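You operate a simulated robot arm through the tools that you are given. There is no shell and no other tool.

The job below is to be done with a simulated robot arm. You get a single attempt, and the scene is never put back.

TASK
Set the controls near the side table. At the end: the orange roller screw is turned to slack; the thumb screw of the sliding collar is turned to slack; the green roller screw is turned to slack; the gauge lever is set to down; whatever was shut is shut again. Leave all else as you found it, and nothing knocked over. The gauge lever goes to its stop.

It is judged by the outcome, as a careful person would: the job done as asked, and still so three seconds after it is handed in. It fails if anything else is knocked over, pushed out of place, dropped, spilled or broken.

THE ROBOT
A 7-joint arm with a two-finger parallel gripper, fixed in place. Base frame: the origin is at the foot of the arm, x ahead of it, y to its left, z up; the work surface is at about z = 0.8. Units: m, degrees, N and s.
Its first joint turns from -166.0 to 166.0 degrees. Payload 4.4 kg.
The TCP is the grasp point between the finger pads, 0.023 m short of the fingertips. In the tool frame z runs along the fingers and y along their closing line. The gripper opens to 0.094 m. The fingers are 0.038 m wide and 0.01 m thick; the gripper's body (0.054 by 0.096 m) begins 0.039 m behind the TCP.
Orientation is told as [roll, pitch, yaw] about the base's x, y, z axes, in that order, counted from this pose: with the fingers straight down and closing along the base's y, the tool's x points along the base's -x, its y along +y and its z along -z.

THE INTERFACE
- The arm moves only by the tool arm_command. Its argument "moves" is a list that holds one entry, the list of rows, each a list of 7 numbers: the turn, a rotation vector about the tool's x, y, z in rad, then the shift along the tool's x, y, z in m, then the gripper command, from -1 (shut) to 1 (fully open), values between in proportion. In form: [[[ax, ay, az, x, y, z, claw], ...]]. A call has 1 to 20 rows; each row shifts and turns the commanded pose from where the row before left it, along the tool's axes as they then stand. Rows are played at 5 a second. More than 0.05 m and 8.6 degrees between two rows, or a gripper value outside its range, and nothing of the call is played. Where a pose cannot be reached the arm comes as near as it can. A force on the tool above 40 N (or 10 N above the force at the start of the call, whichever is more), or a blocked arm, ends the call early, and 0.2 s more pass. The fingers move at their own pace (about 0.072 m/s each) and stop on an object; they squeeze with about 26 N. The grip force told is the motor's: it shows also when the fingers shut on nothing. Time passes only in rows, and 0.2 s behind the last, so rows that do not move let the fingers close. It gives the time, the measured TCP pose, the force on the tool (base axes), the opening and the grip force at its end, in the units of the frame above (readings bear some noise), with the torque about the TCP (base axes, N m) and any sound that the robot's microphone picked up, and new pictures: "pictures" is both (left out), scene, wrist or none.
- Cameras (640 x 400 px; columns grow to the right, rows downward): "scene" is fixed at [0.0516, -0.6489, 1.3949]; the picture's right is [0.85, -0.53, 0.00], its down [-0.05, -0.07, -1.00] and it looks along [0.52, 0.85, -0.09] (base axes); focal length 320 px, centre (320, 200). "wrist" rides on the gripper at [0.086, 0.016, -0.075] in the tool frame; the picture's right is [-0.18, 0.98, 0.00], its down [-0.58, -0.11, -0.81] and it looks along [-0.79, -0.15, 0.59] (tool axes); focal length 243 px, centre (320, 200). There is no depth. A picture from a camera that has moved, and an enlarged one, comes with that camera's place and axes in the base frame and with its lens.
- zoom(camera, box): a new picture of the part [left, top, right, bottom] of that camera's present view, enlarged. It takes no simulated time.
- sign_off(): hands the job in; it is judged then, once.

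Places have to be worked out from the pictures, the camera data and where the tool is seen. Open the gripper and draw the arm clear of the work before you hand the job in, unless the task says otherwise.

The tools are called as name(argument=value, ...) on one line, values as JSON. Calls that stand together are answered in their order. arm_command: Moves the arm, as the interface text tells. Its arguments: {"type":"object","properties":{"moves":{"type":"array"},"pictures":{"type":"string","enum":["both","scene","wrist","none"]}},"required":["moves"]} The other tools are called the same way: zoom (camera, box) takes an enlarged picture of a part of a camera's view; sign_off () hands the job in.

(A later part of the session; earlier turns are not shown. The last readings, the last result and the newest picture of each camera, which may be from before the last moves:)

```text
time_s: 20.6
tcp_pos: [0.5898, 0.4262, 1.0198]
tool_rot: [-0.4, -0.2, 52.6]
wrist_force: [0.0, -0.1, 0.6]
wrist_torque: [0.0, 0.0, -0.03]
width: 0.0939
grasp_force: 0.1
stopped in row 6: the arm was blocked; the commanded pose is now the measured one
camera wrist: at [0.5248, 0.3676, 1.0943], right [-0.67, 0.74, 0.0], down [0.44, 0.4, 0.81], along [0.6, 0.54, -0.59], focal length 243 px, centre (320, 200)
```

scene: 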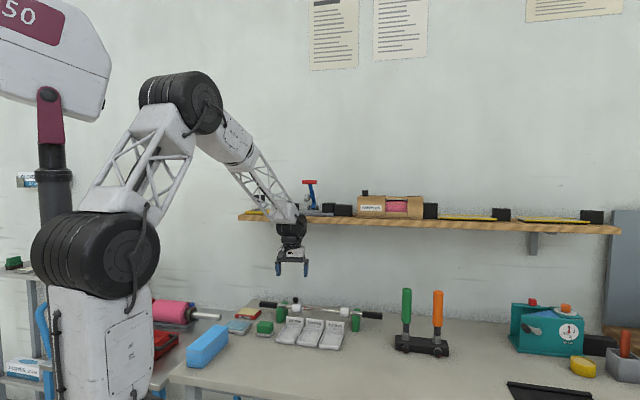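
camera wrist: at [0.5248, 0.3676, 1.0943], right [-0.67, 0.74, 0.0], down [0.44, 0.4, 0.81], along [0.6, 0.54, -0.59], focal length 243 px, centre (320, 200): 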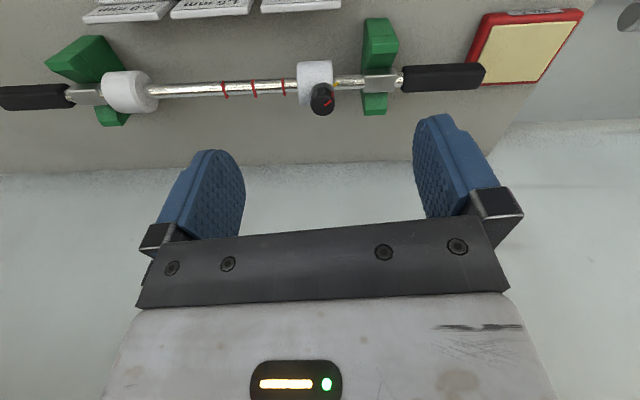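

The wrist seems to have touched the shelf edge (the shelf is fixed); nothing is disturbed. I back off, go lower so the wrist passes under the shelf, and turn the gripper to the start of a counter-clockwise stroke.

arm_command(moves=[[[0, 0, 0, 0.0295, 0.003, 0, 1], [0, 0, 0, 0.0295, 0.003, 0, 1], [0, 0, 0, 0, 0, 0.035, 1], [0, 0, 0, 0, 0, 0.035, 1], [0, 0, 0.136, 0, 0, 0, 0.1], [0, 0, 0.136, 0, 0, 0, 0.1], [0, 0, 0.136, 0, 0, 0, 0.1], [0, 0, 0.136, 0, 0, 0, 0.1], [0, 0, 0.136, 0, 0, 0, 0.1], [0, 0, 0.136, 0, 0, 0, 0.1], [0, 0, 0.136, 0, 0, 0, 0.1], [0, 0, 0.136, 0, 0, 0, 0.1]]])

```text
time_s: 23.2
tcp_pos: [0.5586, 0.3917, 0.941]
tool_rot: [-0.3, 0.0, -9.6]
wrist_force: [-0.1, 0.5, 0.4]
wrist_torque: [0.0, -0.01, -0.02]
width: 0.0515
grasp_force: 0.0
camera wrist: at [0.475, 0.4222, 1.0171], right [0.35, 0.94, -0.01], down [0.56, -0.2, 0.81], along [0.76, -0.28, -0.59], focal length 243 px, centre (320, 200)
```

scene: 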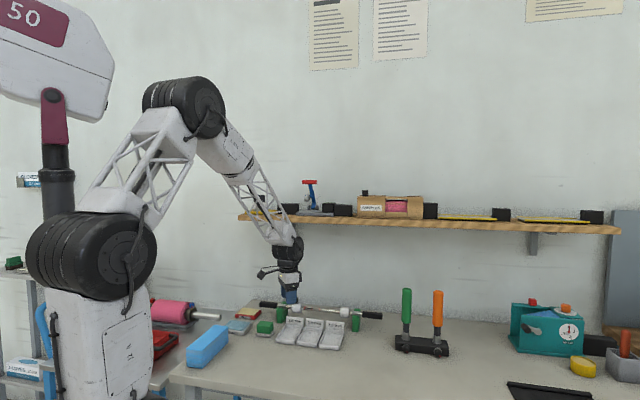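
wrist: 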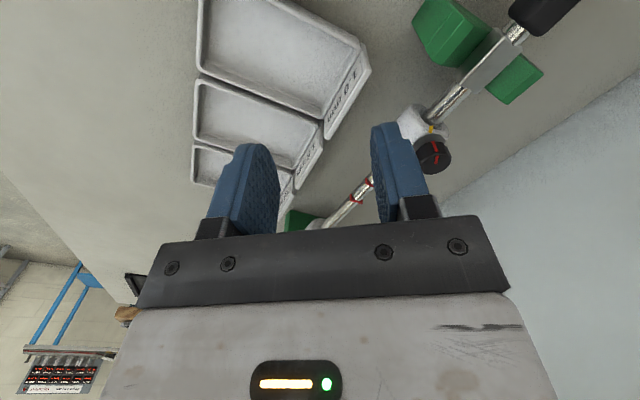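

I zoom on the knob in this view to refine its place before moving over it.

zoom(camera="wrist", box=[360, 90, 480, 210])

zoom(camera="scene", box=[250, 230, 330, 320])

```text
3.33 times, centred on (420, 150) of wrist
camera zoom: at [0.475, 0.4222, 1.0171], right [0.35, 0.94, -0.01], down [0.56, -0.2, 0.81], along [0.76, -0.28, -0.59], focal length 809 px, centre (-13, 367)
```

zoom: 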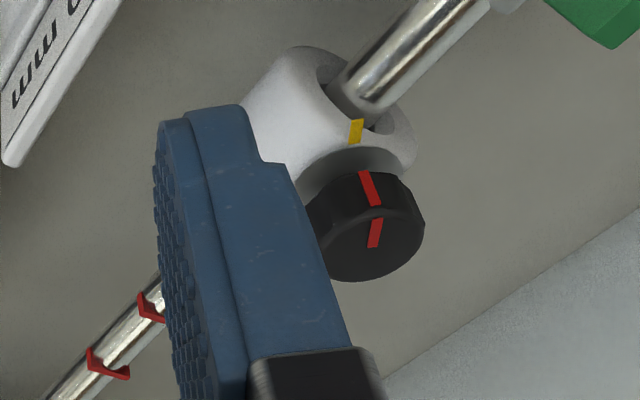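

```text
4.44 times, centred on (290, 275) of scene
camera zoom: at [0.0516, -0.6489, 1.3949], right [0.85, -0.53, 0.0], down [-0.05, -0.07, -1.0], along [0.52, 0.85, -0.09], focal length 1423 px, centre (453, -133)
```

zoom: 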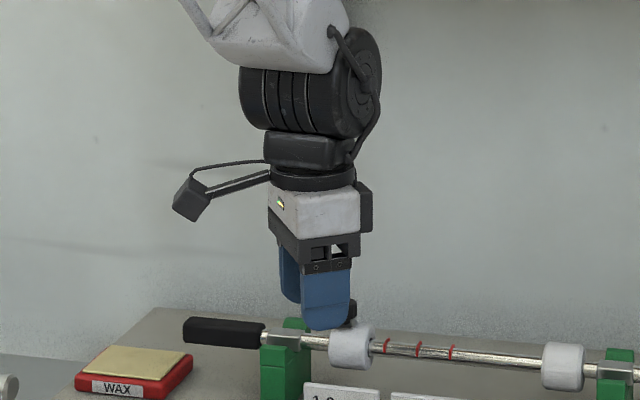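

Knob top centre is about (0.615, 0.453, 0.898). I move over it at the present height (tips about 2 cm above) and look again.

arm_command(moves=[[[0, 0, 0, -0.0227, 0.0349, 0, 0.1], [0, 0, 0, -0.0227, 0.0349, 0, 0.1], [0, 0, 0, 0, 0, 0, 0.1]]])

```text
time_s: 24.0
tcp_pos: [0.6153, 0.4579, 0.9416]
tool_rot: [-0.3, -0.1, -9.5]
wrist_force: [0.5, 0.0, -0.7]
wrist_torque: [0.0, 0.01, 0.03]
width: 0.0518
grasp_force: 0.1
camera wrist: at [0.5317, 0.487, 1.0175], right [0.34, 0.94, -0.01], down [0.56, -0.2, 0.81], along [0.76, -0.28, -0.59], focal length 243 px, centre (320, 200)
```

scene: 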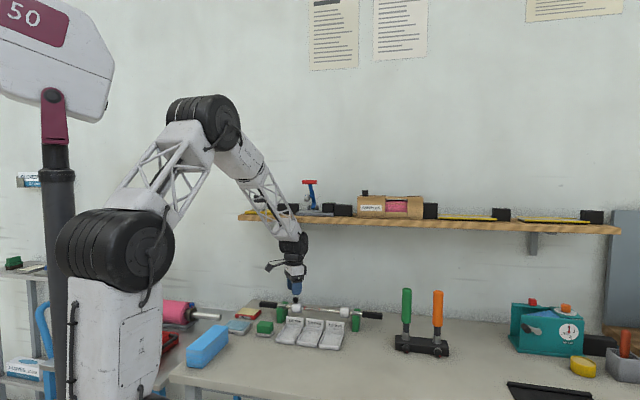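
wrist: 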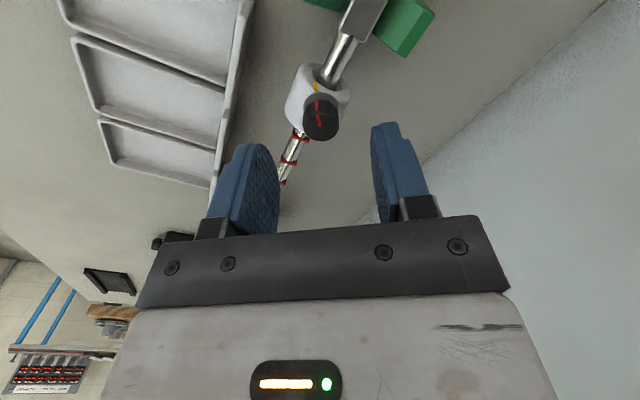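

The knob sits right under the grasp point. I lower 37 mm so the pads straddle the knob just above its washer, still open.

arm_command(moves=[[[0, 0, 0, 0, 0, 0.0185, 0.1], [0, 0, 0, 0, 0, 0.0185, 0.1], [0, 0, 0, 0, 0, 0, 0.1]]])

zoom(camera="scene", box=[270, 260, 326, 322])

zoom(camera="wrist", box=[240, 80, 420, 220])

```text
time_s: 24.8
tcp_pos: [0.6114, 0.4544, 0.9047]
tool_rot: [-0.4, 0.0, -9.6]
wrist_force: [-0.5, -0.7, 1.1]
wrist_torque: [0.02, 0.01, 0.02]
width: 0.0518
grasp_force: 0.0
camera wrist: at [0.5294, 0.4847, 0.98], right [0.34, 0.94, -0.01], down [0.56, -0.2, 0.81], along [0.76, -0.28, -0.59], focal length 243 px, centre (320, 200)
```

scene: 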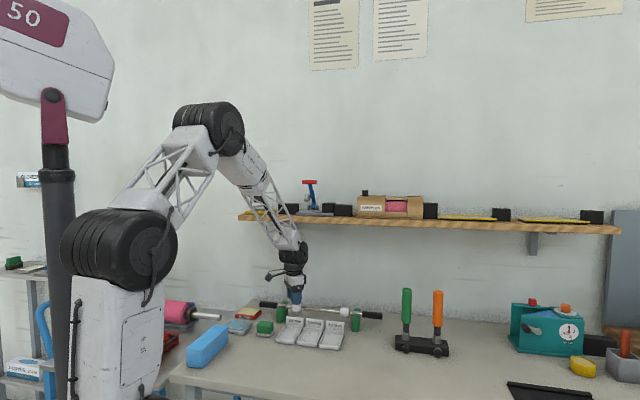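
wrist: 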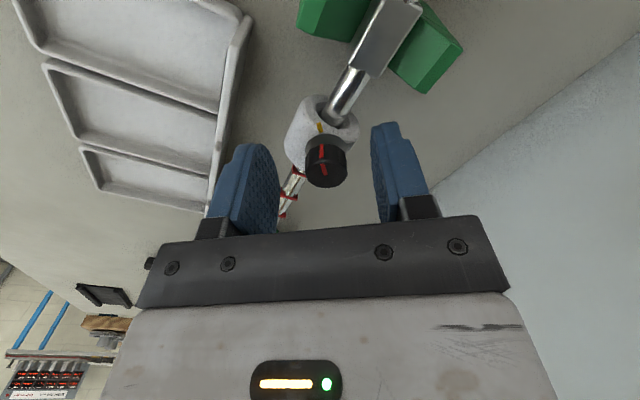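

```text
6.45 times, centred on (298, 291) of scene
camera zoom: at [0.0516, -0.6489, 1.3949], right [0.85, -0.53, 0.0], down [-0.05, -0.07, -1.0], along [0.52, 0.85, -0.09], focal length 2066 px, centre (462, -387)
```

zoom: 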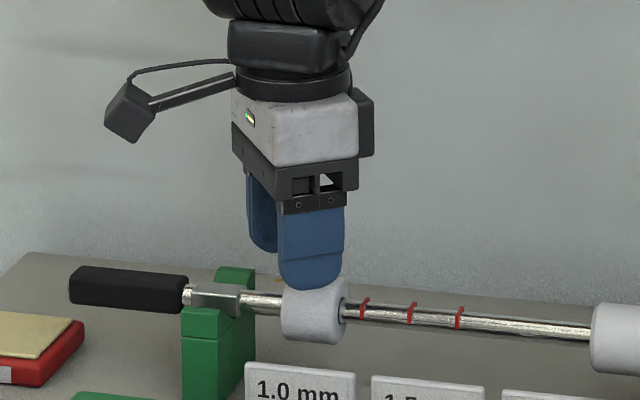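

```text
2.86 times, centred on (330, 150) of wrist
camera zoom: at [0.5294, 0.4847, 0.98], right [0.34, 0.94, -0.01], down [0.56, -0.2, 0.81], along [0.76, -0.28, -0.59], focal length 693 px, centre (291, 343)
```

zoom: 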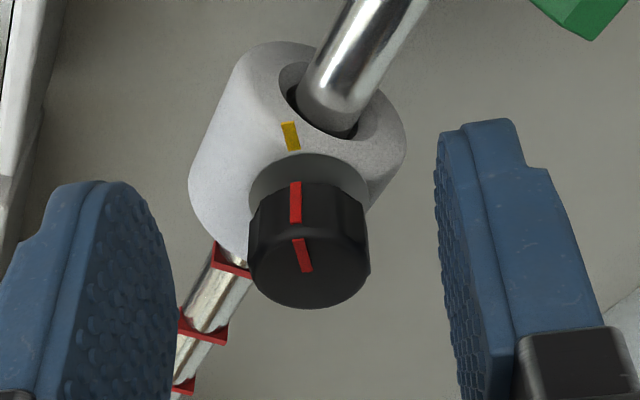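

The knob sits about 3 mm ahead and 3 mm to tool +y of the grasp point. I correct that and close on the knob.

arm_command(moves=[[[0, 0, 0, -0.003, 0.003, 0, 0.1], [0, 0, 0, 0, 0, 0, 0.1], [0, 0, 0, 0, 0, 0, -0.3], [0, 0, 0, 0, 0, 0, -1], [0, 0, 0, 0, 0, 0, -1]]], pictures="wrist")

zoom(camera="wrist", box=[240, 80, 420, 220])

```text
time_s: 26.0
tcp_pos: [0.6164, 0.457, 0.9041]
tool_rot: [-0.3, 0.0, -9.6]
wrist_force: [-0.2, -2.9, 2.3]
wrist_torque: [-0.23, -0.08, -0.01]
width: 0.0212
grasp_force: 25.9
camera wrist: at [0.5335, 0.4866, 0.9794], right [0.34, 0.94, -0.01], down [0.56, -0.2, 0.81], along [0.76, -0.28, -0.59], focal length 243 px, centre (320, 200)
```

wrist: 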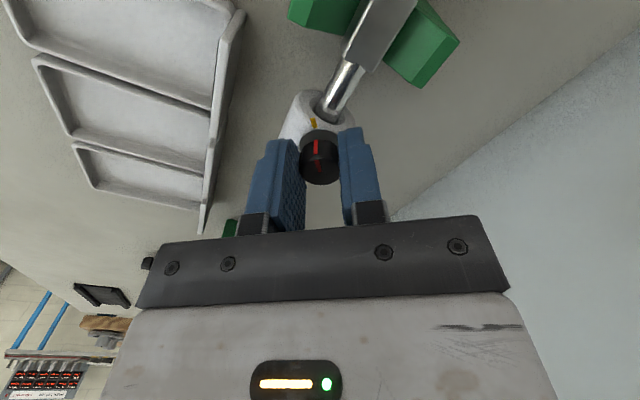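

```text
2.86 times, centred on (330, 150) of wrist
camera zoom: at [0.5335, 0.4866, 0.9794], right [0.34, 0.94, -0.01], down [0.56, -0.2, 0.81], along [0.76, -0.28, -0.59], focal length 693 px, centre (291, 343)
```

zoom: 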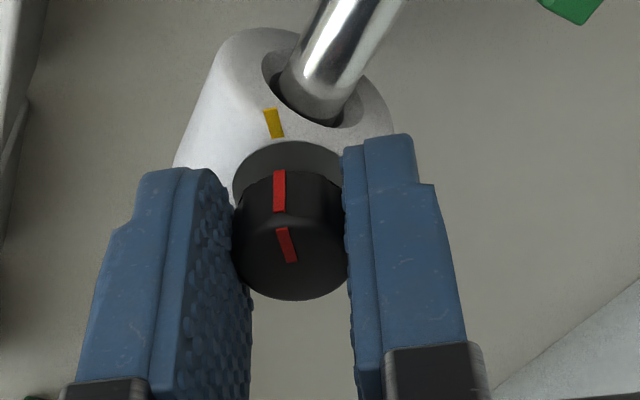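

Gripped with 21 mm width, forces small. I turn counter-clockwise (loosening, seen from the knob head) a first 22° and see how the red line moves.

arm_command(moves=[[[0, 0, -0.13, 0, 0, 0, -1], [0, 0, -0.13, 0, 0, 0, -1], [0, 0, -0.13, 0, 0, 0, -1]]], pictures="wrist")

zoom(camera="wrist", box=[240, 80, 420, 220])

```text
time_s: 26.8
tcp_pos: [0.6168, 0.4551, 0.9043]
tool_rot: [-0.4, 0.1, 12.9]
wrist_force: [-5.6, -8.6, 8.0]
wrist_torque: [-0.25, 0.38, -0.17]
width: 0.0212
grasp_force: 26.2
camera wrist: at [0.5287, 0.4516, 0.9795], right [-0.04, 1.0, -0.01], down [0.59, 0.03, 0.81], along [0.81, 0.03, -0.59], focal length 243 px, centre (320, 200)
```

wrist: 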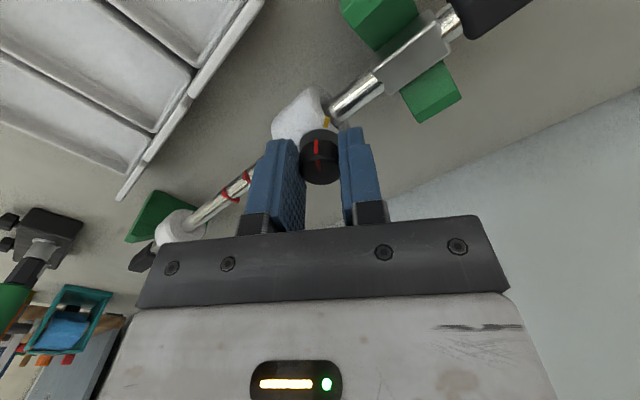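

```text
2.86 times, centred on (330, 150) of wrist
camera zoom: at [0.5287, 0.4516, 0.9795], right [-0.04, 1.0, -0.01], down [0.59, 0.03, 0.81], along [0.81, 0.03, -0.59], focal length 693 px, centre (291, 343)
```

zoom: 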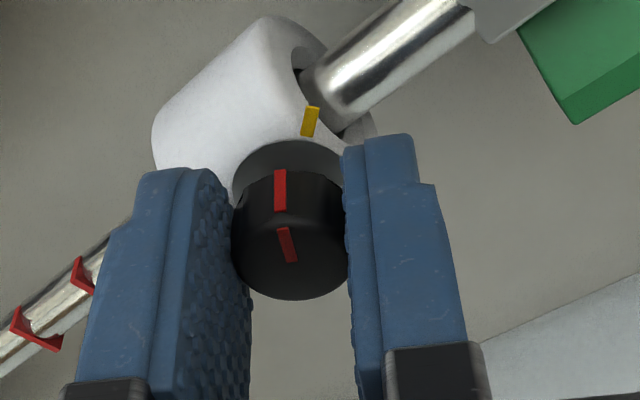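

The knob turns with the gripper (its line has left the tick). I continue the stroke in steps, watching force.

arm_command(moves=[[[0, 0, -0.13, 0, 0, 0, -1], [0, 0, -0.13, 0, 0, 0, -1], [0, 0, -0.13, 0, 0, 0, -1]]], pictures="wrist")

zoom(camera="wrist", box=[240, 80, 420, 220])

```text
time_s: 27.6
tcp_pos: [0.6171, 0.4559, 0.904]
tool_rot: [-0.3, 0.2, 35.1]
wrist_force: [-4.4, -16.5, 6.7]
wrist_torque: [-0.49, 0.42, -0.06]
width: 0.0212
grasp_force: 26.1
camera wrist: at [0.5369, 0.4184, 0.9798], right [-0.42, 0.91, -0.01], down [0.54, 0.25, 0.8], along [0.73, 0.33, -0.59], focal length 243 px, centre (320, 200)
```

wrist: 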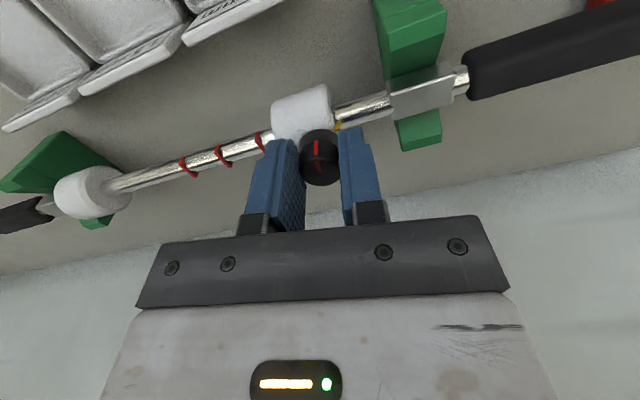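

```text
2.86 times, centred on (330, 150) of wrist
camera zoom: at [0.5369, 0.4184, 0.9798], right [-0.42, 0.91, -0.01], down [0.54, 0.25, 0.8], along [0.73, 0.33, -0.59], focal length 693 px, centre (291, 343)
```

zoom: 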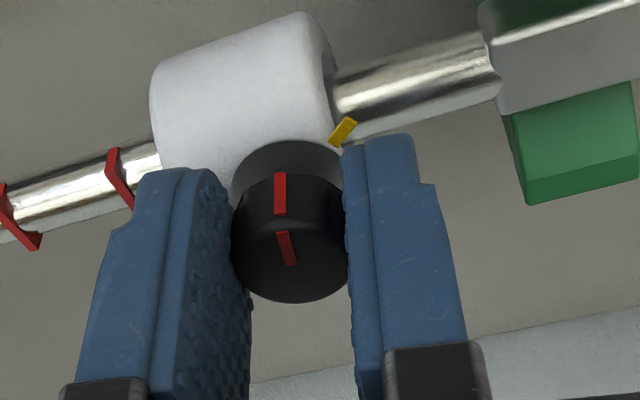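

The knob follows, but a sideways force builds to 16 N along -y, so I ease the tool 3 mm toward -y while continuing to turn.

arm_command(moves=[[[0, 0, 0, 0.0009, -0.0013, 0, -1], [0, 0, -0.1, 0.0009, -0.0012, -0.0004, -1], [0, 0, -0.1, 0, 0, -0.0004, -1]]], pictures="wrist")

zoom(camera="wrist", box=[240, 80, 420, 220])

```text
time_s: 28.4
tcp_pos: [0.6187, 0.4533, 0.9046]
tool_rot: [-0.3, 0.3, 46.7]
wrist_force: [-0.9, 1.2, 0.5]
wrist_torque: [0.08, 0.08, -0.03]
width: 0.0217
grasp_force: 26.4
camera wrist: at [0.5468, 0.4006, 0.9802], right [-0.59, 0.81, 0.0], down [0.48, 0.35, 0.8], along [0.65, 0.47, -0.59], focal length 243 px, centre (320, 200)
```

wrist: 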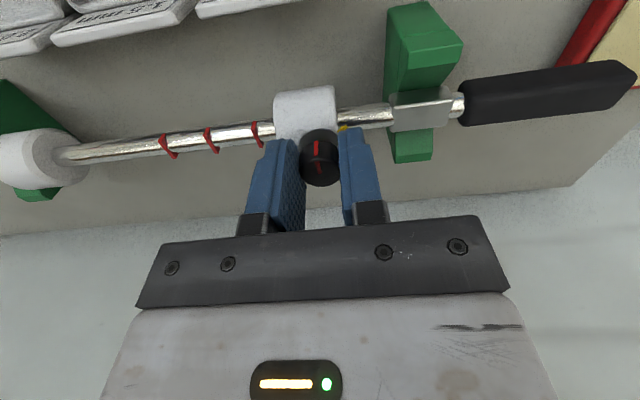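

```text
2.86 times, centred on (330, 150) of wrist
camera zoom: at [0.5468, 0.4006, 0.9802], right [-0.59, 0.81, 0.0], down [0.48, 0.35, 0.8], along [0.65, 0.47, -0.59], focal length 693 px, centre (291, 343)
```

zoom: 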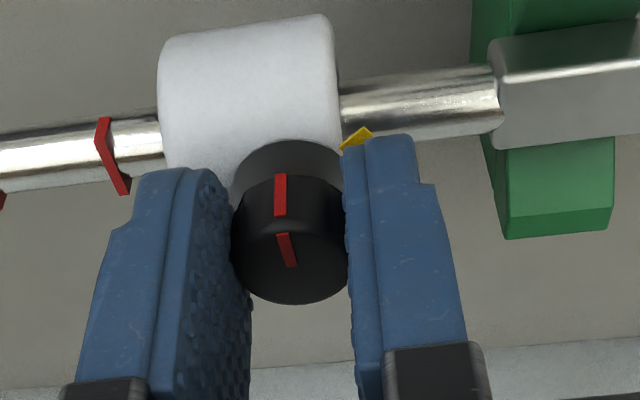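

Force fell to about 1 N; 56° turned so far and no stop met. I carry on turning.

arm_command(moves=[[[0, 0, -0.13, 0, 0, 0, -1], [0, 0, -0.13, 0, 0, 0, -1], [0, 0, -0.13, 0, 0, 0, -1], [0, 0, -0.13, 0, 0, 0, -1]]], pictures="wrist")

zoom(camera="wrist", box=[240, 80, 420, 220])

```text
time_s: 29.4
tcp_pos: [0.6189, 0.4533, 0.9049]
tool_rot: [0.0, 0.4, 76.6]
wrist_force: [2.4, 0.7, -0.5]
wrist_torque: [0.21, 0.1, -0.01]
width: 0.0213
grasp_force: 25.8
camera wrist: at [0.5817, 0.3724, 0.9807], right [-0.91, 0.41, 0.0], down [0.24, 0.54, 0.8], along [0.33, 0.73, -0.6], focal length 243 px, centre (320, 200)
```

wrist: 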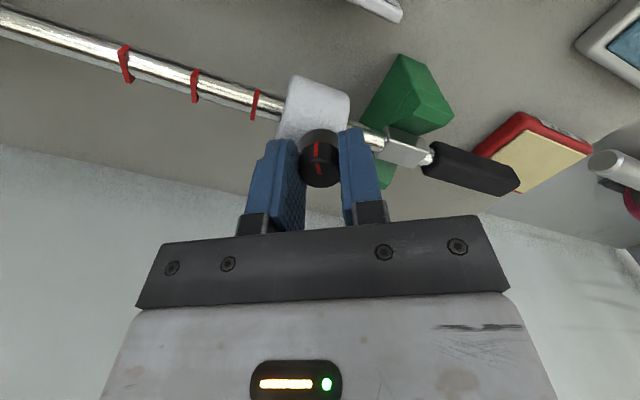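

```text
2.86 times, centred on (330, 150) of wrist
camera zoom: at [0.5817, 0.3724, 0.9807], right [-0.91, 0.41, 0.0], down [0.24, 0.54, 0.8], along [0.33, 0.73, -0.6], focal length 693 px, centre (291, 343)
```

zoom: 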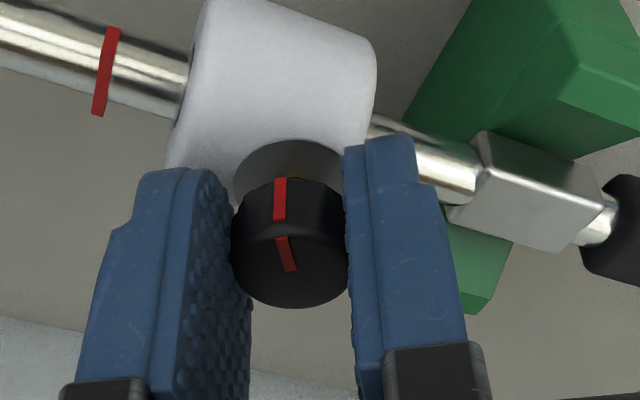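

Still following freely, 86° turned. I go on until a stop or the wrist's limit shows.

arm_command(moves=[[[0, 0, -0.13, 0, 0, 0, -1], [0, 0, -0.13, 0, 0, 0, -1], [0, 0, -0.13, 0, 0, 0, -1], [0, 0, -0.13, 0, 0, 0, -1]]])

zoom(camera="wrist", box=[240, 80, 420, 220])

```text
time_s: 30.4
tcp_pos: [0.6185, 0.4526, 0.9053]
tool_rot: [0.0, 0.3, 106.3]
wrist_force: [7.5, 6.4, 4.0]
wrist_torque: [0.75, 0.12, -0.02]
width: 0.0213
grasp_force: 26.2
camera wrist: at [0.6267, 0.3651, 0.9811], right [-0.99, -0.1, 0.0], down [-0.06, 0.59, 0.8], along [-0.08, 0.8, -0.6], focal length 243 px, centre (320, 200)
```

scene: 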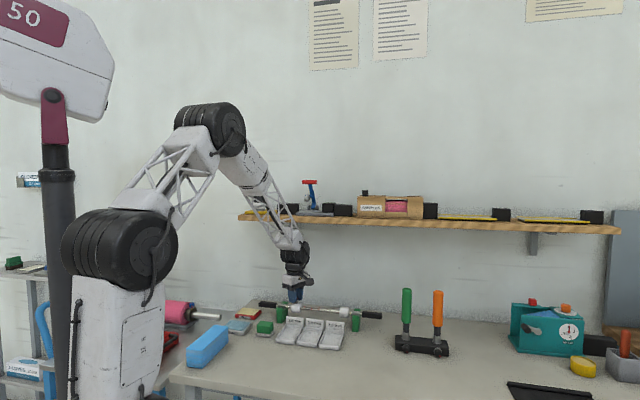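
wrist: 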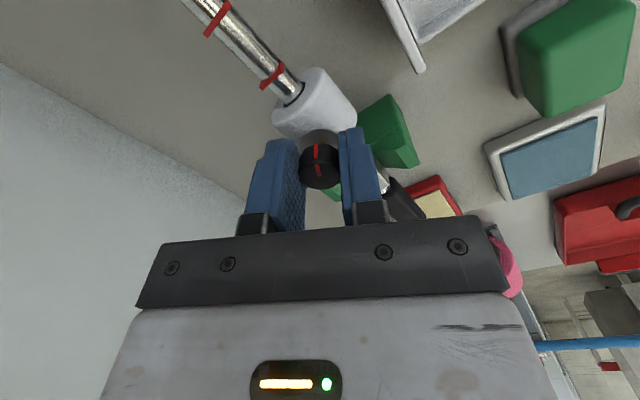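

```text
2.86 times, centred on (330, 150) of wrist
camera zoom: at [0.6267, 0.3651, 0.9811], right [-0.99, -0.1, 0.0], down [-0.06, 0.59, 0.8], along [-0.08, 0.8, -0.6], focal length 693 px, centre (291, 343)
```

zoom: 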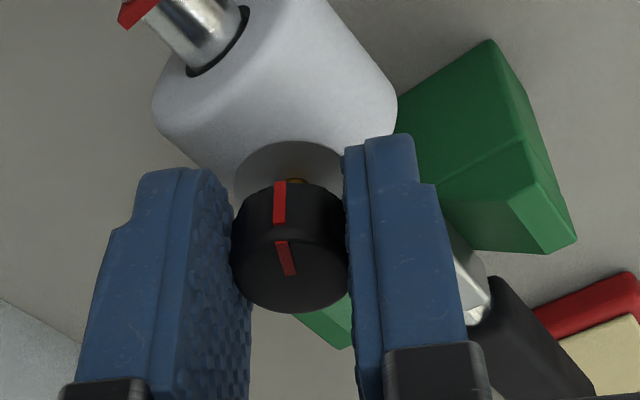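

There is a small yellowish spot on the seat behind the knob; I zoom in to see whether it is a second mark.

zoom(camera="wrist", box=[295, 125, 345, 165])

zoom(camera="scene", box=[280, 285, 316, 315])

```text
10.00 times, centred on (320, 145) of wrist
camera zoom: at [0.6267, 0.3651, 0.9811], right [-0.99, -0.1, 0.0], down [-0.06, 0.59, 0.8], along [-0.08, 0.8, -0.6], focal length 2426 px, centre (320, 750)
```

zoom: 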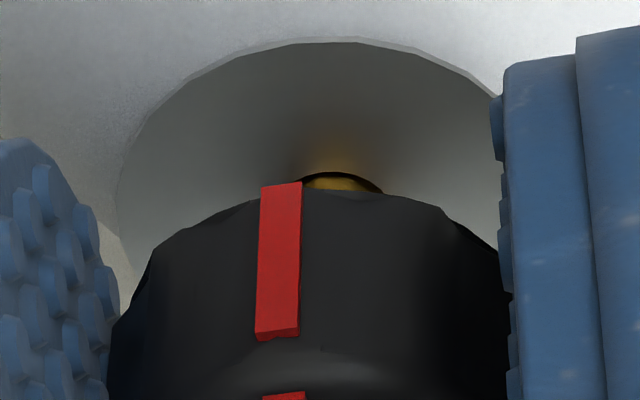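

```text
13.33 times, centred on (298, 300) of scene
camera zoom: at [0.0516, -0.6489, 1.3949], right [0.85, -0.53, 0.0], down [-0.05, -0.07, -1.0], along [0.52, 0.85, -0.09], focal length 4270 px, centre (613, -1133)
```

zoom: 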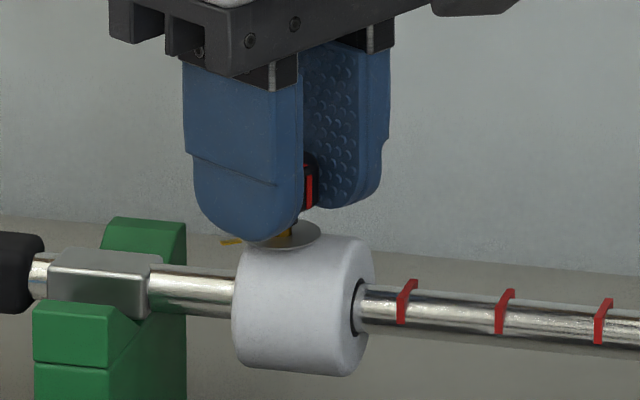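

Brass thread now shows between knob and washer: the screw is backing out and rising. I keep turning, easing the small side force and lifting slightly with the screw.

arm_command(moves=[[[0, 0, -0.1, -0.001, -0.001, -0.0005, -1], [0, 0, -0.13, 0, -0.0009, -0.0005, -1], [0, 0, -0.13, 0, 0, -0.0003, -1], [0, 0, -0.13, 0, 0, -0.0003, -1]]], pictures="wrist")

zoom(camera="wrist", box=[240, 80, 420, 220])

```text
time_s: 31.4
tcp_pos: [0.6184, 0.4537, 0.904]
tool_rot: [0.2, 0.2, 134.4]
wrist_force: [-0.5, 1.6, 0.7]
wrist_torque: [0.48, 0.41, -0.09]
width: 0.0214
grasp_force: 26.1
camera wrist: at [0.6685, 0.3802, 0.9808], right [-0.83, -0.56, 0.0], down [-0.33, 0.5, 0.8], along [-0.45, 0.67, -0.6], focal length 243 px, centre (320, 200)
```

wrist: 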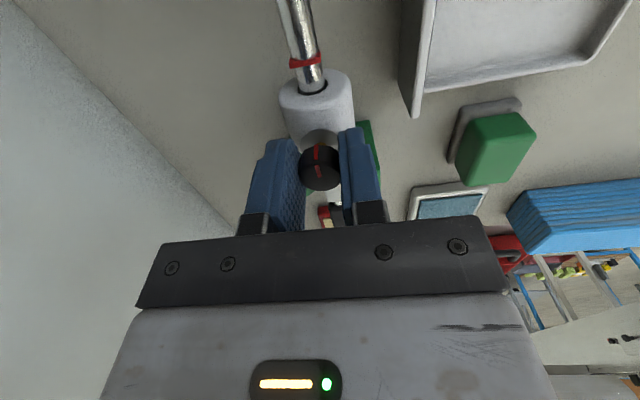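

```text
2.86 times, centred on (330, 150) of wrist
camera zoom: at [0.6685, 0.3802, 0.9808], right [-0.83, -0.56, 0.0], down [-0.33, 0.5, 0.8], along [-0.45, 0.67, -0.6], focal length 693 px, centre (291, 343)
```

zoom: 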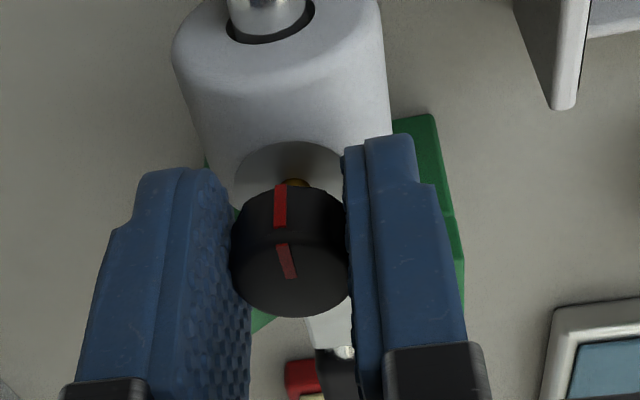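

144° turned, screw still rising and following. I continue.

arm_command(moves=[[[0, 0, -0.13, 0, 0, -0.0003, -1], [0, 0, -0.13, 0, 0, -0.0003, -1], [0, 0, -0.13, 0, 0, -0.0003, -1], [0, 0, -0.13, 0, 0, -0.0003, -1]]], pictures="wrist")

zoom(camera="wrist", box=[240, 80, 420, 220])

```text
time_s: 32.4
tcp_pos: [0.6199, 0.4545, 0.9067]
tool_rot: [0.3, 0.1, 164.2]
wrist_force: [-0.3, -0.5, -0.3]
wrist_torque: [-0.16, -0.11, -0.21]
width: 0.0209
grasp_force: 25.9
camera wrist: at [0.6981, 0.415, 0.9829], right [-0.44, -0.9, 0.01], down [-0.53, 0.27, 0.81], along [-0.72, 0.36, -0.59], focal length 243 px, centre (320, 200)
```

wrist: 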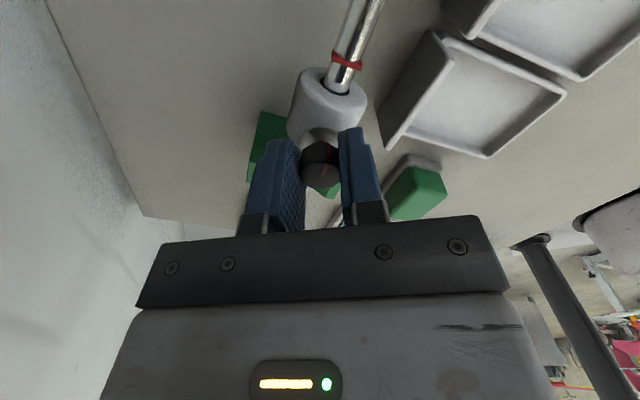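

```text
2.86 times, centred on (330, 150) of wrist
camera zoom: at [0.6981, 0.415, 0.9829], right [-0.44, -0.9, 0.01], down [-0.53, 0.27, 0.81], along [-0.72, 0.36, -0.59], focal length 693 px, centre (291, 343)
```

zoom: 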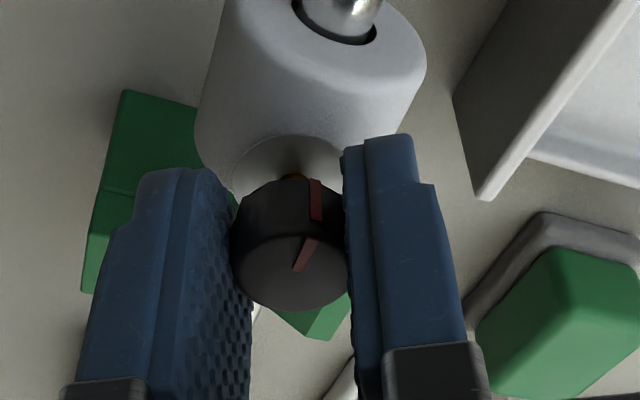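

The red line has now slipped relative to the fingers and torque hit the slip level: the screw is at its loose stop (about 150° back, brass showing). I open and lift clear 45 mm.

arm_command(moves=[[[0, 0, 0, 0, 0, 0, -0.3], [0, 0, 0, 0, 0, 0, 0.1], [0, 0, 0, 0, 0, 0, 0.1], [0, 0, 0, 0, 0, -0.02, 0.1], [0, 0, 0, 0, 0, -0.025, 0.1]]], pictures="both")

zoom(camera="scene", box=[280, 285, 316, 315])

zoom(camera="wrist", box=[240, 40, 420, 180])

```text
time_s: 33.6
tcp_pos: [0.6188, 0.453, 0.9512]
tool_rot: [0.3, 0.0, 164.0]
wrist_force: [-0.8, 0.4, 0.6]
wrist_torque: [-0.01, 0.02, -0.03]
width: 0.0516
grasp_force: 0.1
camera wrist: at [0.6975, 0.4136, 1.0271], right [-0.45, -0.89, 0.01], down [-0.53, 0.27, 0.81], along [-0.72, 0.36, -0.59], focal length 243 px, centre (320, 200)
```

scene: 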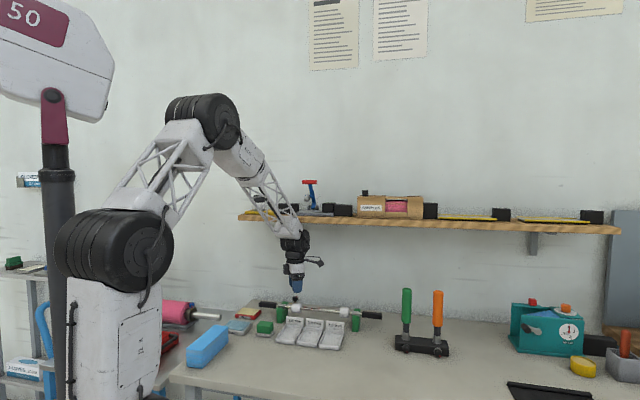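
wrist: 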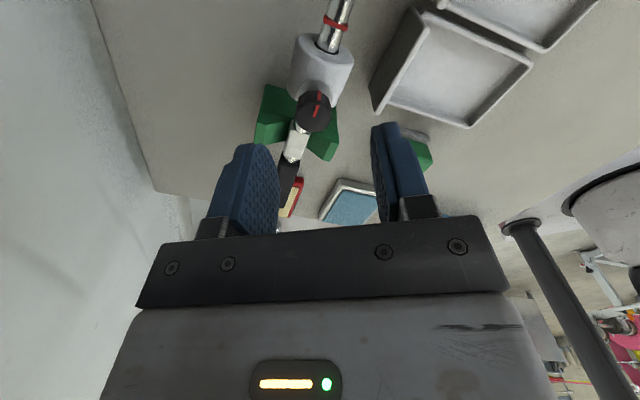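

```text
13.33 times, centred on (298, 300) of scene
camera zoom: at [0.0516, -0.6489, 1.3949], right [0.85, -0.53, 0.0], down [-0.05, -0.07, -1.0], along [0.52, 0.85, -0.09], focal length 4270 px, centre (613, -1133)
```

zoom: 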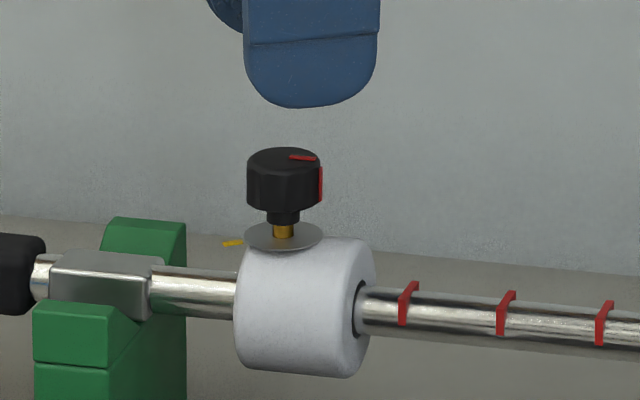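

```text
2.86 times, centred on (330, 110) of wrist
camera zoom: at [0.6975, 0.4136, 1.0271], right [-0.45, -0.89, 0.01], down [-0.53, 0.27, 0.81], along [-0.72, 0.36, -0.59], focal length 693 px, centre (291, 457)
```

zoom: 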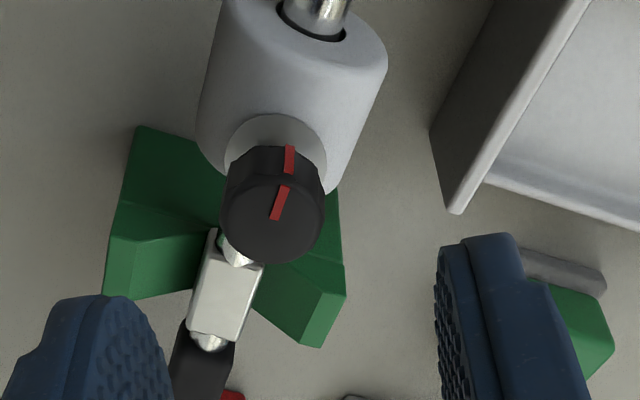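

The thumb screw is now loose: line well off the tick, brass shank showing, collar unmoved. I unwind the wrist above the knob and back away from under the shelf.

arm_command(moves=[[[0, 0, 0.13, 0, 0, 0, 0.1], [0, 0, 0.13, 0, 0, 0, 0.1], [0, 0, 0.13, 0, 0, 0, 0.1], [0, 0, 0.13, 0, 0, 0, 0.1], [0, 0, 0.13, 0, 0, 0, 0.1], [0, 0, 0.13, 0, 0, 0, 0.1], [0, 0, 0.13, 0, 0, 0, 0.1], [0, 0, 0.13, 0, 0, 0, 0.1], [0, 0, 0.13, 0, 0, 0, 0.1], [0, 0, 0.13, 0, 0, 0, 0.1], [0, 0, 0.13, 0, 0, 0, 0.1], [0, 0, 0.13, 0, 0, 0, 0.1], [0, 0, 0.13, 0, 0, 0, 0.1], [0, 0, 0.13, 0, 0, 0, 0.1], [0, 0, 0.13, 0, 0, 0, 0.1], [0, 0, 0.13, 0, 0, 0, 0.1], [0, 0, 0, 0.045, 0, 0, 0.1], [0, 0, 0, 0.045, 0, 0, 0.1], [0, 0, 0, 0.045, 0, -0.02, 0.1], [0, 0, 0, 0.03, 0, -0.04, 0.1]]])

```text
time_s: 37.8
tcp_pos: [0.5039, 0.3401, 1.016]
tool_rot: [-0.2, 0.2, 44.9]
wrist_force: [0.6, 0.1, -0.5]
wrist_torque: [-0.01, 0.02, 0.02]
width: 0.0516
grasp_force: 0.0
camera wrist: at [0.4319, 0.2903, 1.0919], right [-0.56, 0.83, 0.0], down [0.49, 0.34, 0.8], along [0.67, 0.45, -0.59], focal length 243 px, centre (320, 200)
```

scene: 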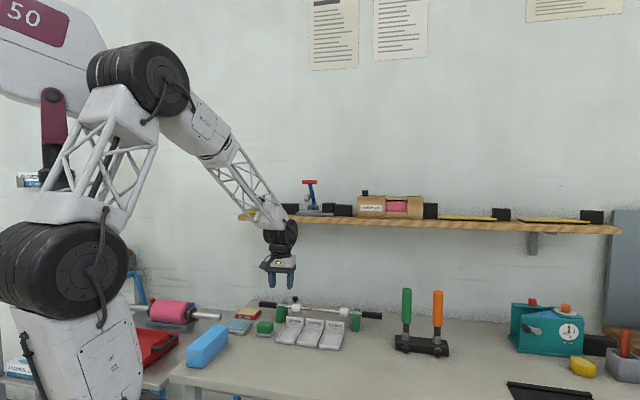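
wrist: 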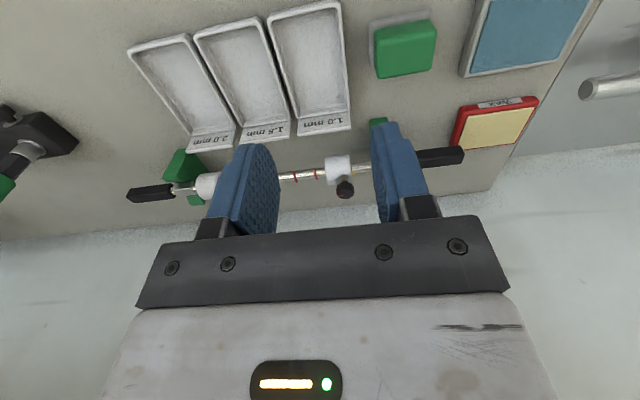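

Now the roller screws. I move to a place in front of the roller block and view its knobs closely from the front.

arm_command(moves=[[[0, 0, 0, 0.0205, -0.0432, 0.0015, 1], [0, 0, 0, 0.0205, -0.0432, 0.0015, 1], [0, 0, 0, 0.0205, -0.0432, 0.0015, 1], [0, 0, 0, 0.0205, -0.0432, 0.0015, 1], [0, 0, 0, 0.0205, -0.0432, 0.0015, 1], [0, 0, 0, 0.0205, -0.0432, 0.0015, 1], [0, 0, 0, 0.0205, -0.0432, 0.0015, 1], [0, 0, 0, 0.0205, -0.0432, 0.0015, 1], [0, 0, 0, 0.0205, -0.0432, 0.0015, 1], [0, 0, 0, 0.0205, -0.0432, 0.0015, 1], [0, 0, 0, 0.0205, -0.0432, 0.0015, 1], [0, 0, -0.1, 0, 0, 0, 1], [0, 0, -0.1, 0, 0, 0, 1]]], pictures="wrist")

zoom(camera="wrist", box=[230, 100, 430, 230])

```text
time_s: 40.6
tcp_pos: [0.679, -0.1568, 0.9996]
tool_rot: [-0.2, 0.3, 56.4]
wrist_force: [-0.8, 0.0, 0.1]
wrist_torque: [0.0, 0.02, 0.02]
width: 0.094
grasp_force: 0.0
camera wrist: at [0.6179, -0.2205, 1.0746], right [-0.72, 0.7, 0.0], down [0.41, 0.43, 0.8], along [0.56, 0.57, -0.6], focal length 243 px, centre (320, 200)
```

wrist: 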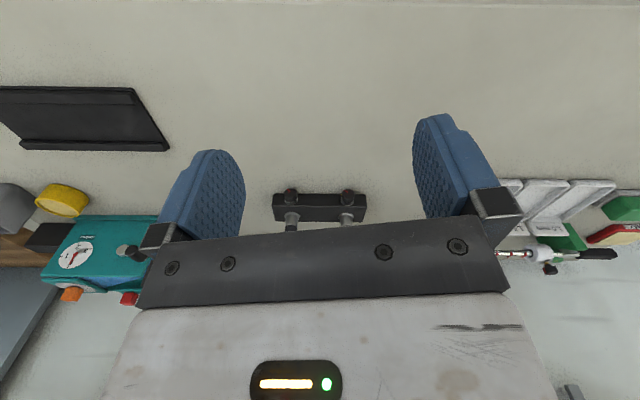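

```text
3.08 times, centred on (330, 165) of wrist
camera zoom: at [0.6179, -0.2205, 1.0746], right [-0.72, 0.7, 0.0], down [0.41, 0.43, 0.8], along [0.56, 0.57, -0.6], focal length 746 px, centre (289, 308)
```

zoom: 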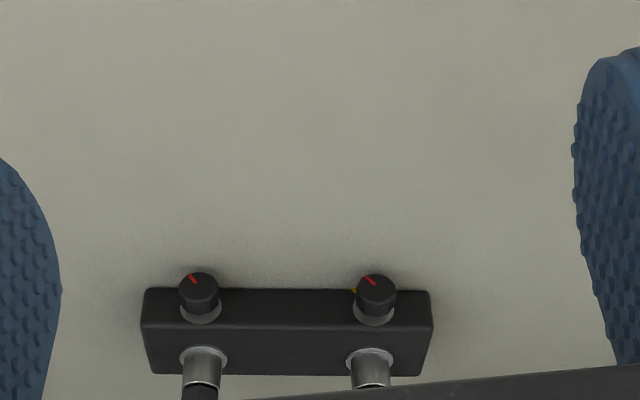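

zoom(camera="wrist", box=[265, 175, 375, 240])

zoom(camera="scene", box=[396, 338, 420, 360])

zoom(camera="scene", box=[426, 340, 450, 362])

```text
5.82 times, centred on (320, 208) of wrist
camera zoom: at [0.6179, -0.2205, 1.0746], right [-0.72, 0.7, 0.0], down [0.41, 0.43, 0.8], along [0.56, 0.57, -0.6], focal length 1412 px, centre (320, 156)
```

zoom: 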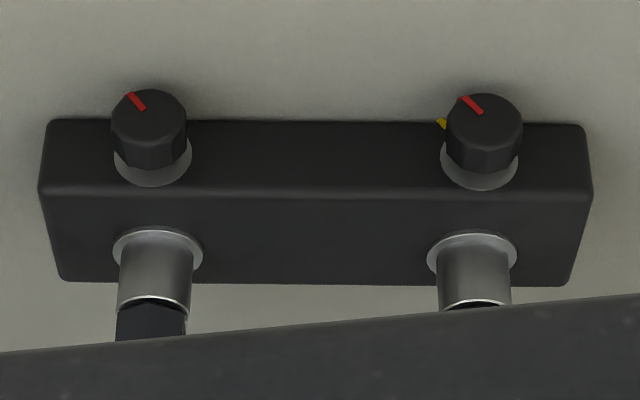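

```text
16.00 times, centred on (408, 349) of scene
camera zoom: at [0.0516, -0.6489, 1.3949], right [0.85, -0.53, 0.0], down [-0.05, -0.07, -1.0], along [0.52, 0.85, -0.09], focal length 5124 px, centre (-1088, -2184)
```

zoom: 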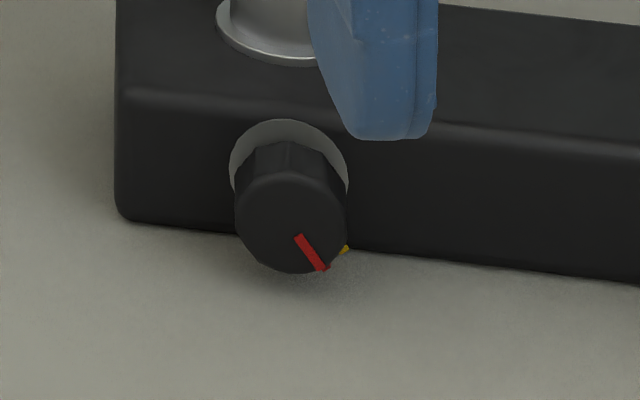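

```text
16.00 times, centred on (438, 351) of scene
camera zoom: at [0.0516, -0.6489, 1.3949], right [0.85, -0.53, 0.0], down [-0.05, -0.07, -1.0], along [0.52, 0.85, -0.09], focal length 5124 px, centre (-1568, -2216)
```

zoom: 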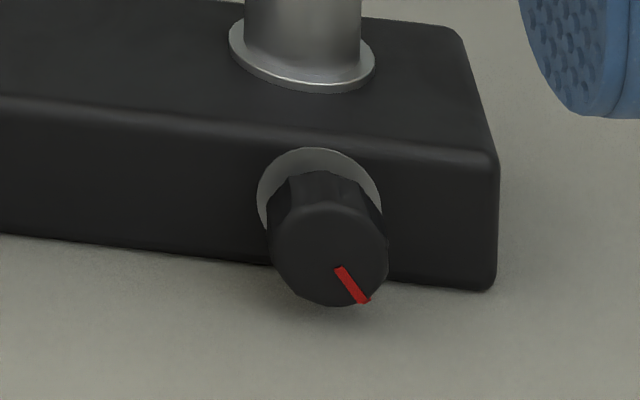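

The bench lines run at 45°; both knob axes are horizontal at z≈0.8185, green knob face at about (0.811, 0.049) and orange at (0.879, -0.023). They lie close to the bench, so I will grip each from above with the tool leaned, and turn by rolling the tool about the knob's axis in strokes. First I go to a standoff with the right lean.

arm_command(moves=[[[0, 0, 0, -0.0333, 0, 0.0175, -0.15], [0, 0, 0, -0.0333, 0, 0.0175, -0.15], [0, 0, 0, -0.0333, 0, 0.0175, -0.15], [0, 0, 0, -0.0333, 0, 0.0175, -0.15], [0, 0, 0.0995, 0, 0, 0, -0.15], [0, 0, 0.0995, 0, 0, 0, -0.15], [0, -0.105, 0, 0, 0, 0, -0.15], [0, -0.105, 0, 0, 0, 0, -0.15], [-0.1138, 0, 0.0242, 0, 0, 0, -0.15], [-0.1138, 0, 0.0242, 0, 0, 0, -0.15], [-0.1138, 0, 0.0242, 0, 0, 0, -0.15]]])

```text
time_s: 43.0
tcp_pos: [0.7524, -0.0482, 0.9293]
tool_rot: [20.2, -11.2, 40.8]
wrist_force: [0.4, 1.1, -0.1]
wrist_torque: [-0.02, 0.0, 0.0]
width: 0.04
grasp_force: 0.1
camera wrist: at [0.6834, -0.1209, 0.9873], right [-0.52, 0.77, 0.37], down [0.58, -0.01, 0.82], along [0.63, 0.63, -0.44], focal length 243 px, centre (320, 200)
```

scene: 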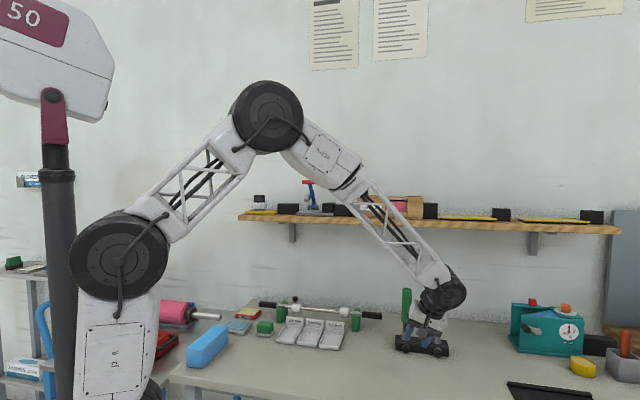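
wrist: 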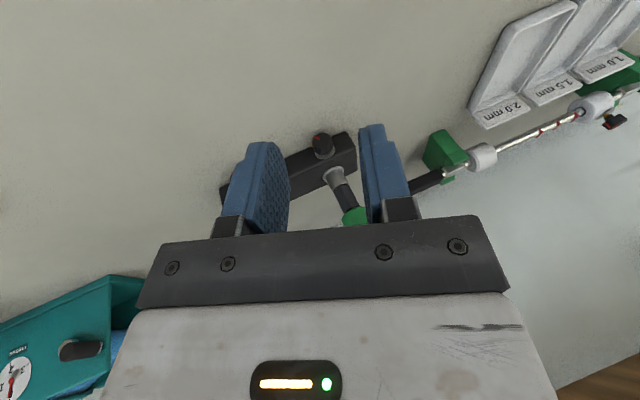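

zoom(camera="wrist", box=[280, 120, 380, 182])

zoom(camera="scene", box=[380, 270, 480, 370])

```text
6.40 times, centred on (330, 151) of wrist
camera zoom: at [0.6834, -0.1209, 0.9873], right [-0.52, 0.77, 0.37], down [0.58, -0.01, 0.82], along [0.63, 0.63, -0.44], focal length 1553 px, centre (256, 514)
```

zoom: 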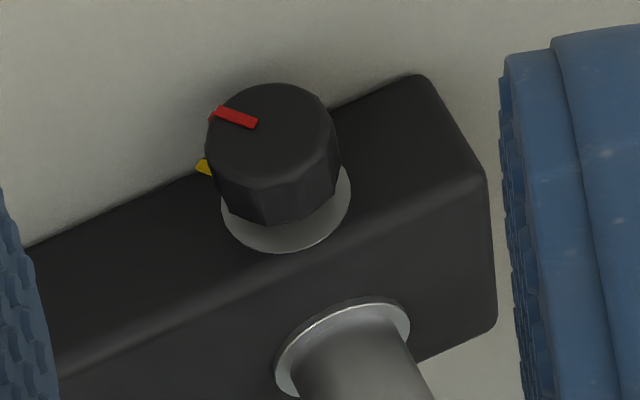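

```text
4.00 times, centred on (430, 320) of scene
camera zoom: at [0.0516, -0.6489, 1.3949], right [0.85, -0.53, 0.0], down [-0.05, -0.07, -1.0], along [0.52, 0.85, -0.09], focal length 1281 px, centre (-120, -280)
```

zoom: 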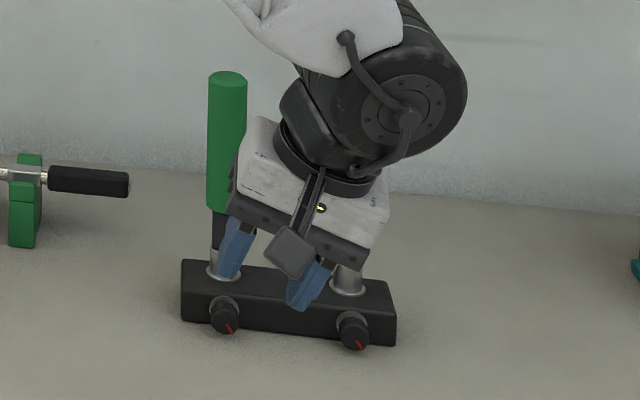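

The wrist housing is bulky near the roller handles, so I tilt the tool further back (to 20°) for clearance, then move to 5 cm short of the green knob along the tool axis.

arm_command(moves=[[[0, -0.07, 0, 0, 0, 0, -0.15], [0, -0.07, 0, 0, 0, 0, -0.15], [0, 0, 0, -0.023, -0.0042, 0.0251, -0.15], [0, 0, 0, -0.023, -0.0042, 0.0251, -0.15], [0, 0, 0, -0.023, -0.0042, 0.0251, -0.15], [0, 0, 0, 0, 0, 0, -0.15]]])

zoom(camera="wrist", box=[240, 80, 400, 200])

zoom(camera="scene", box=[380, 270, 480, 370])

```text
time_s: 44.4
tcp_pos: [0.8126, 0.0197, 0.8815]
tool_rot: [20.9, -18.6, 37.9]
wrist_force: [-0.8, 0.4, 0.6]
wrist_torque: [-0.04, 0.0, 0.04]
width: 0.0398
grasp_force: 0.1
camera wrist: at [0.7353, -0.055, 0.9266], right [-0.51, 0.76, 0.39], down [0.49, -0.11, 0.86], along [0.7, 0.64, -0.32], focal length 243 px, centre (320, 200)
```

scene: 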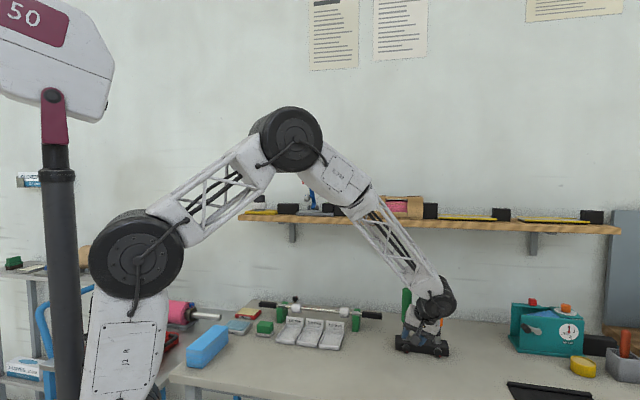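
wrist: 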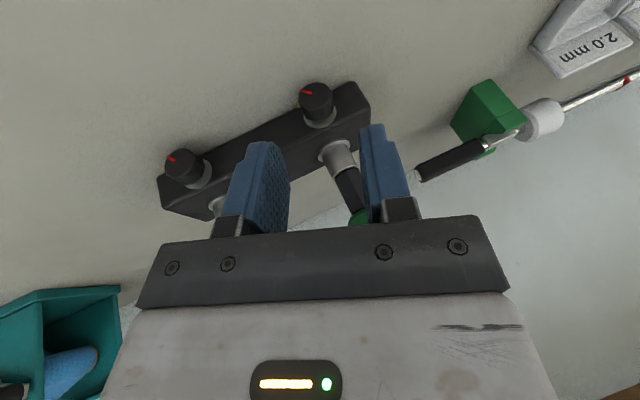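

```text
3.33 times, centred on (320, 140) of wrist
camera zoom: at [0.7353, -0.055, 0.9266], right [-0.51, 0.76, 0.39], down [0.49, -0.11, 0.86], along [0.7, 0.64, -0.32], focal length 809 px, centre (320, 400)
```

zoom: 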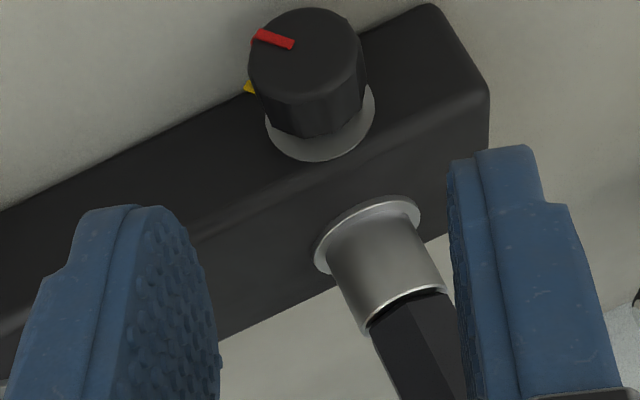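

```text
4.00 times, centred on (430, 320) of scene
camera zoom: at [0.0516, -0.6489, 1.3949], right [0.85, -0.53, 0.0], down [-0.05, -0.07, -1.0], along [0.52, 0.85, -0.09], focal length 1281 px, centre (-120, -280)
```

zoom: 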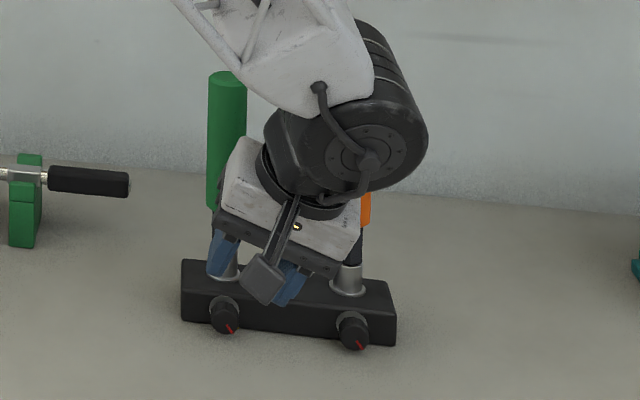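

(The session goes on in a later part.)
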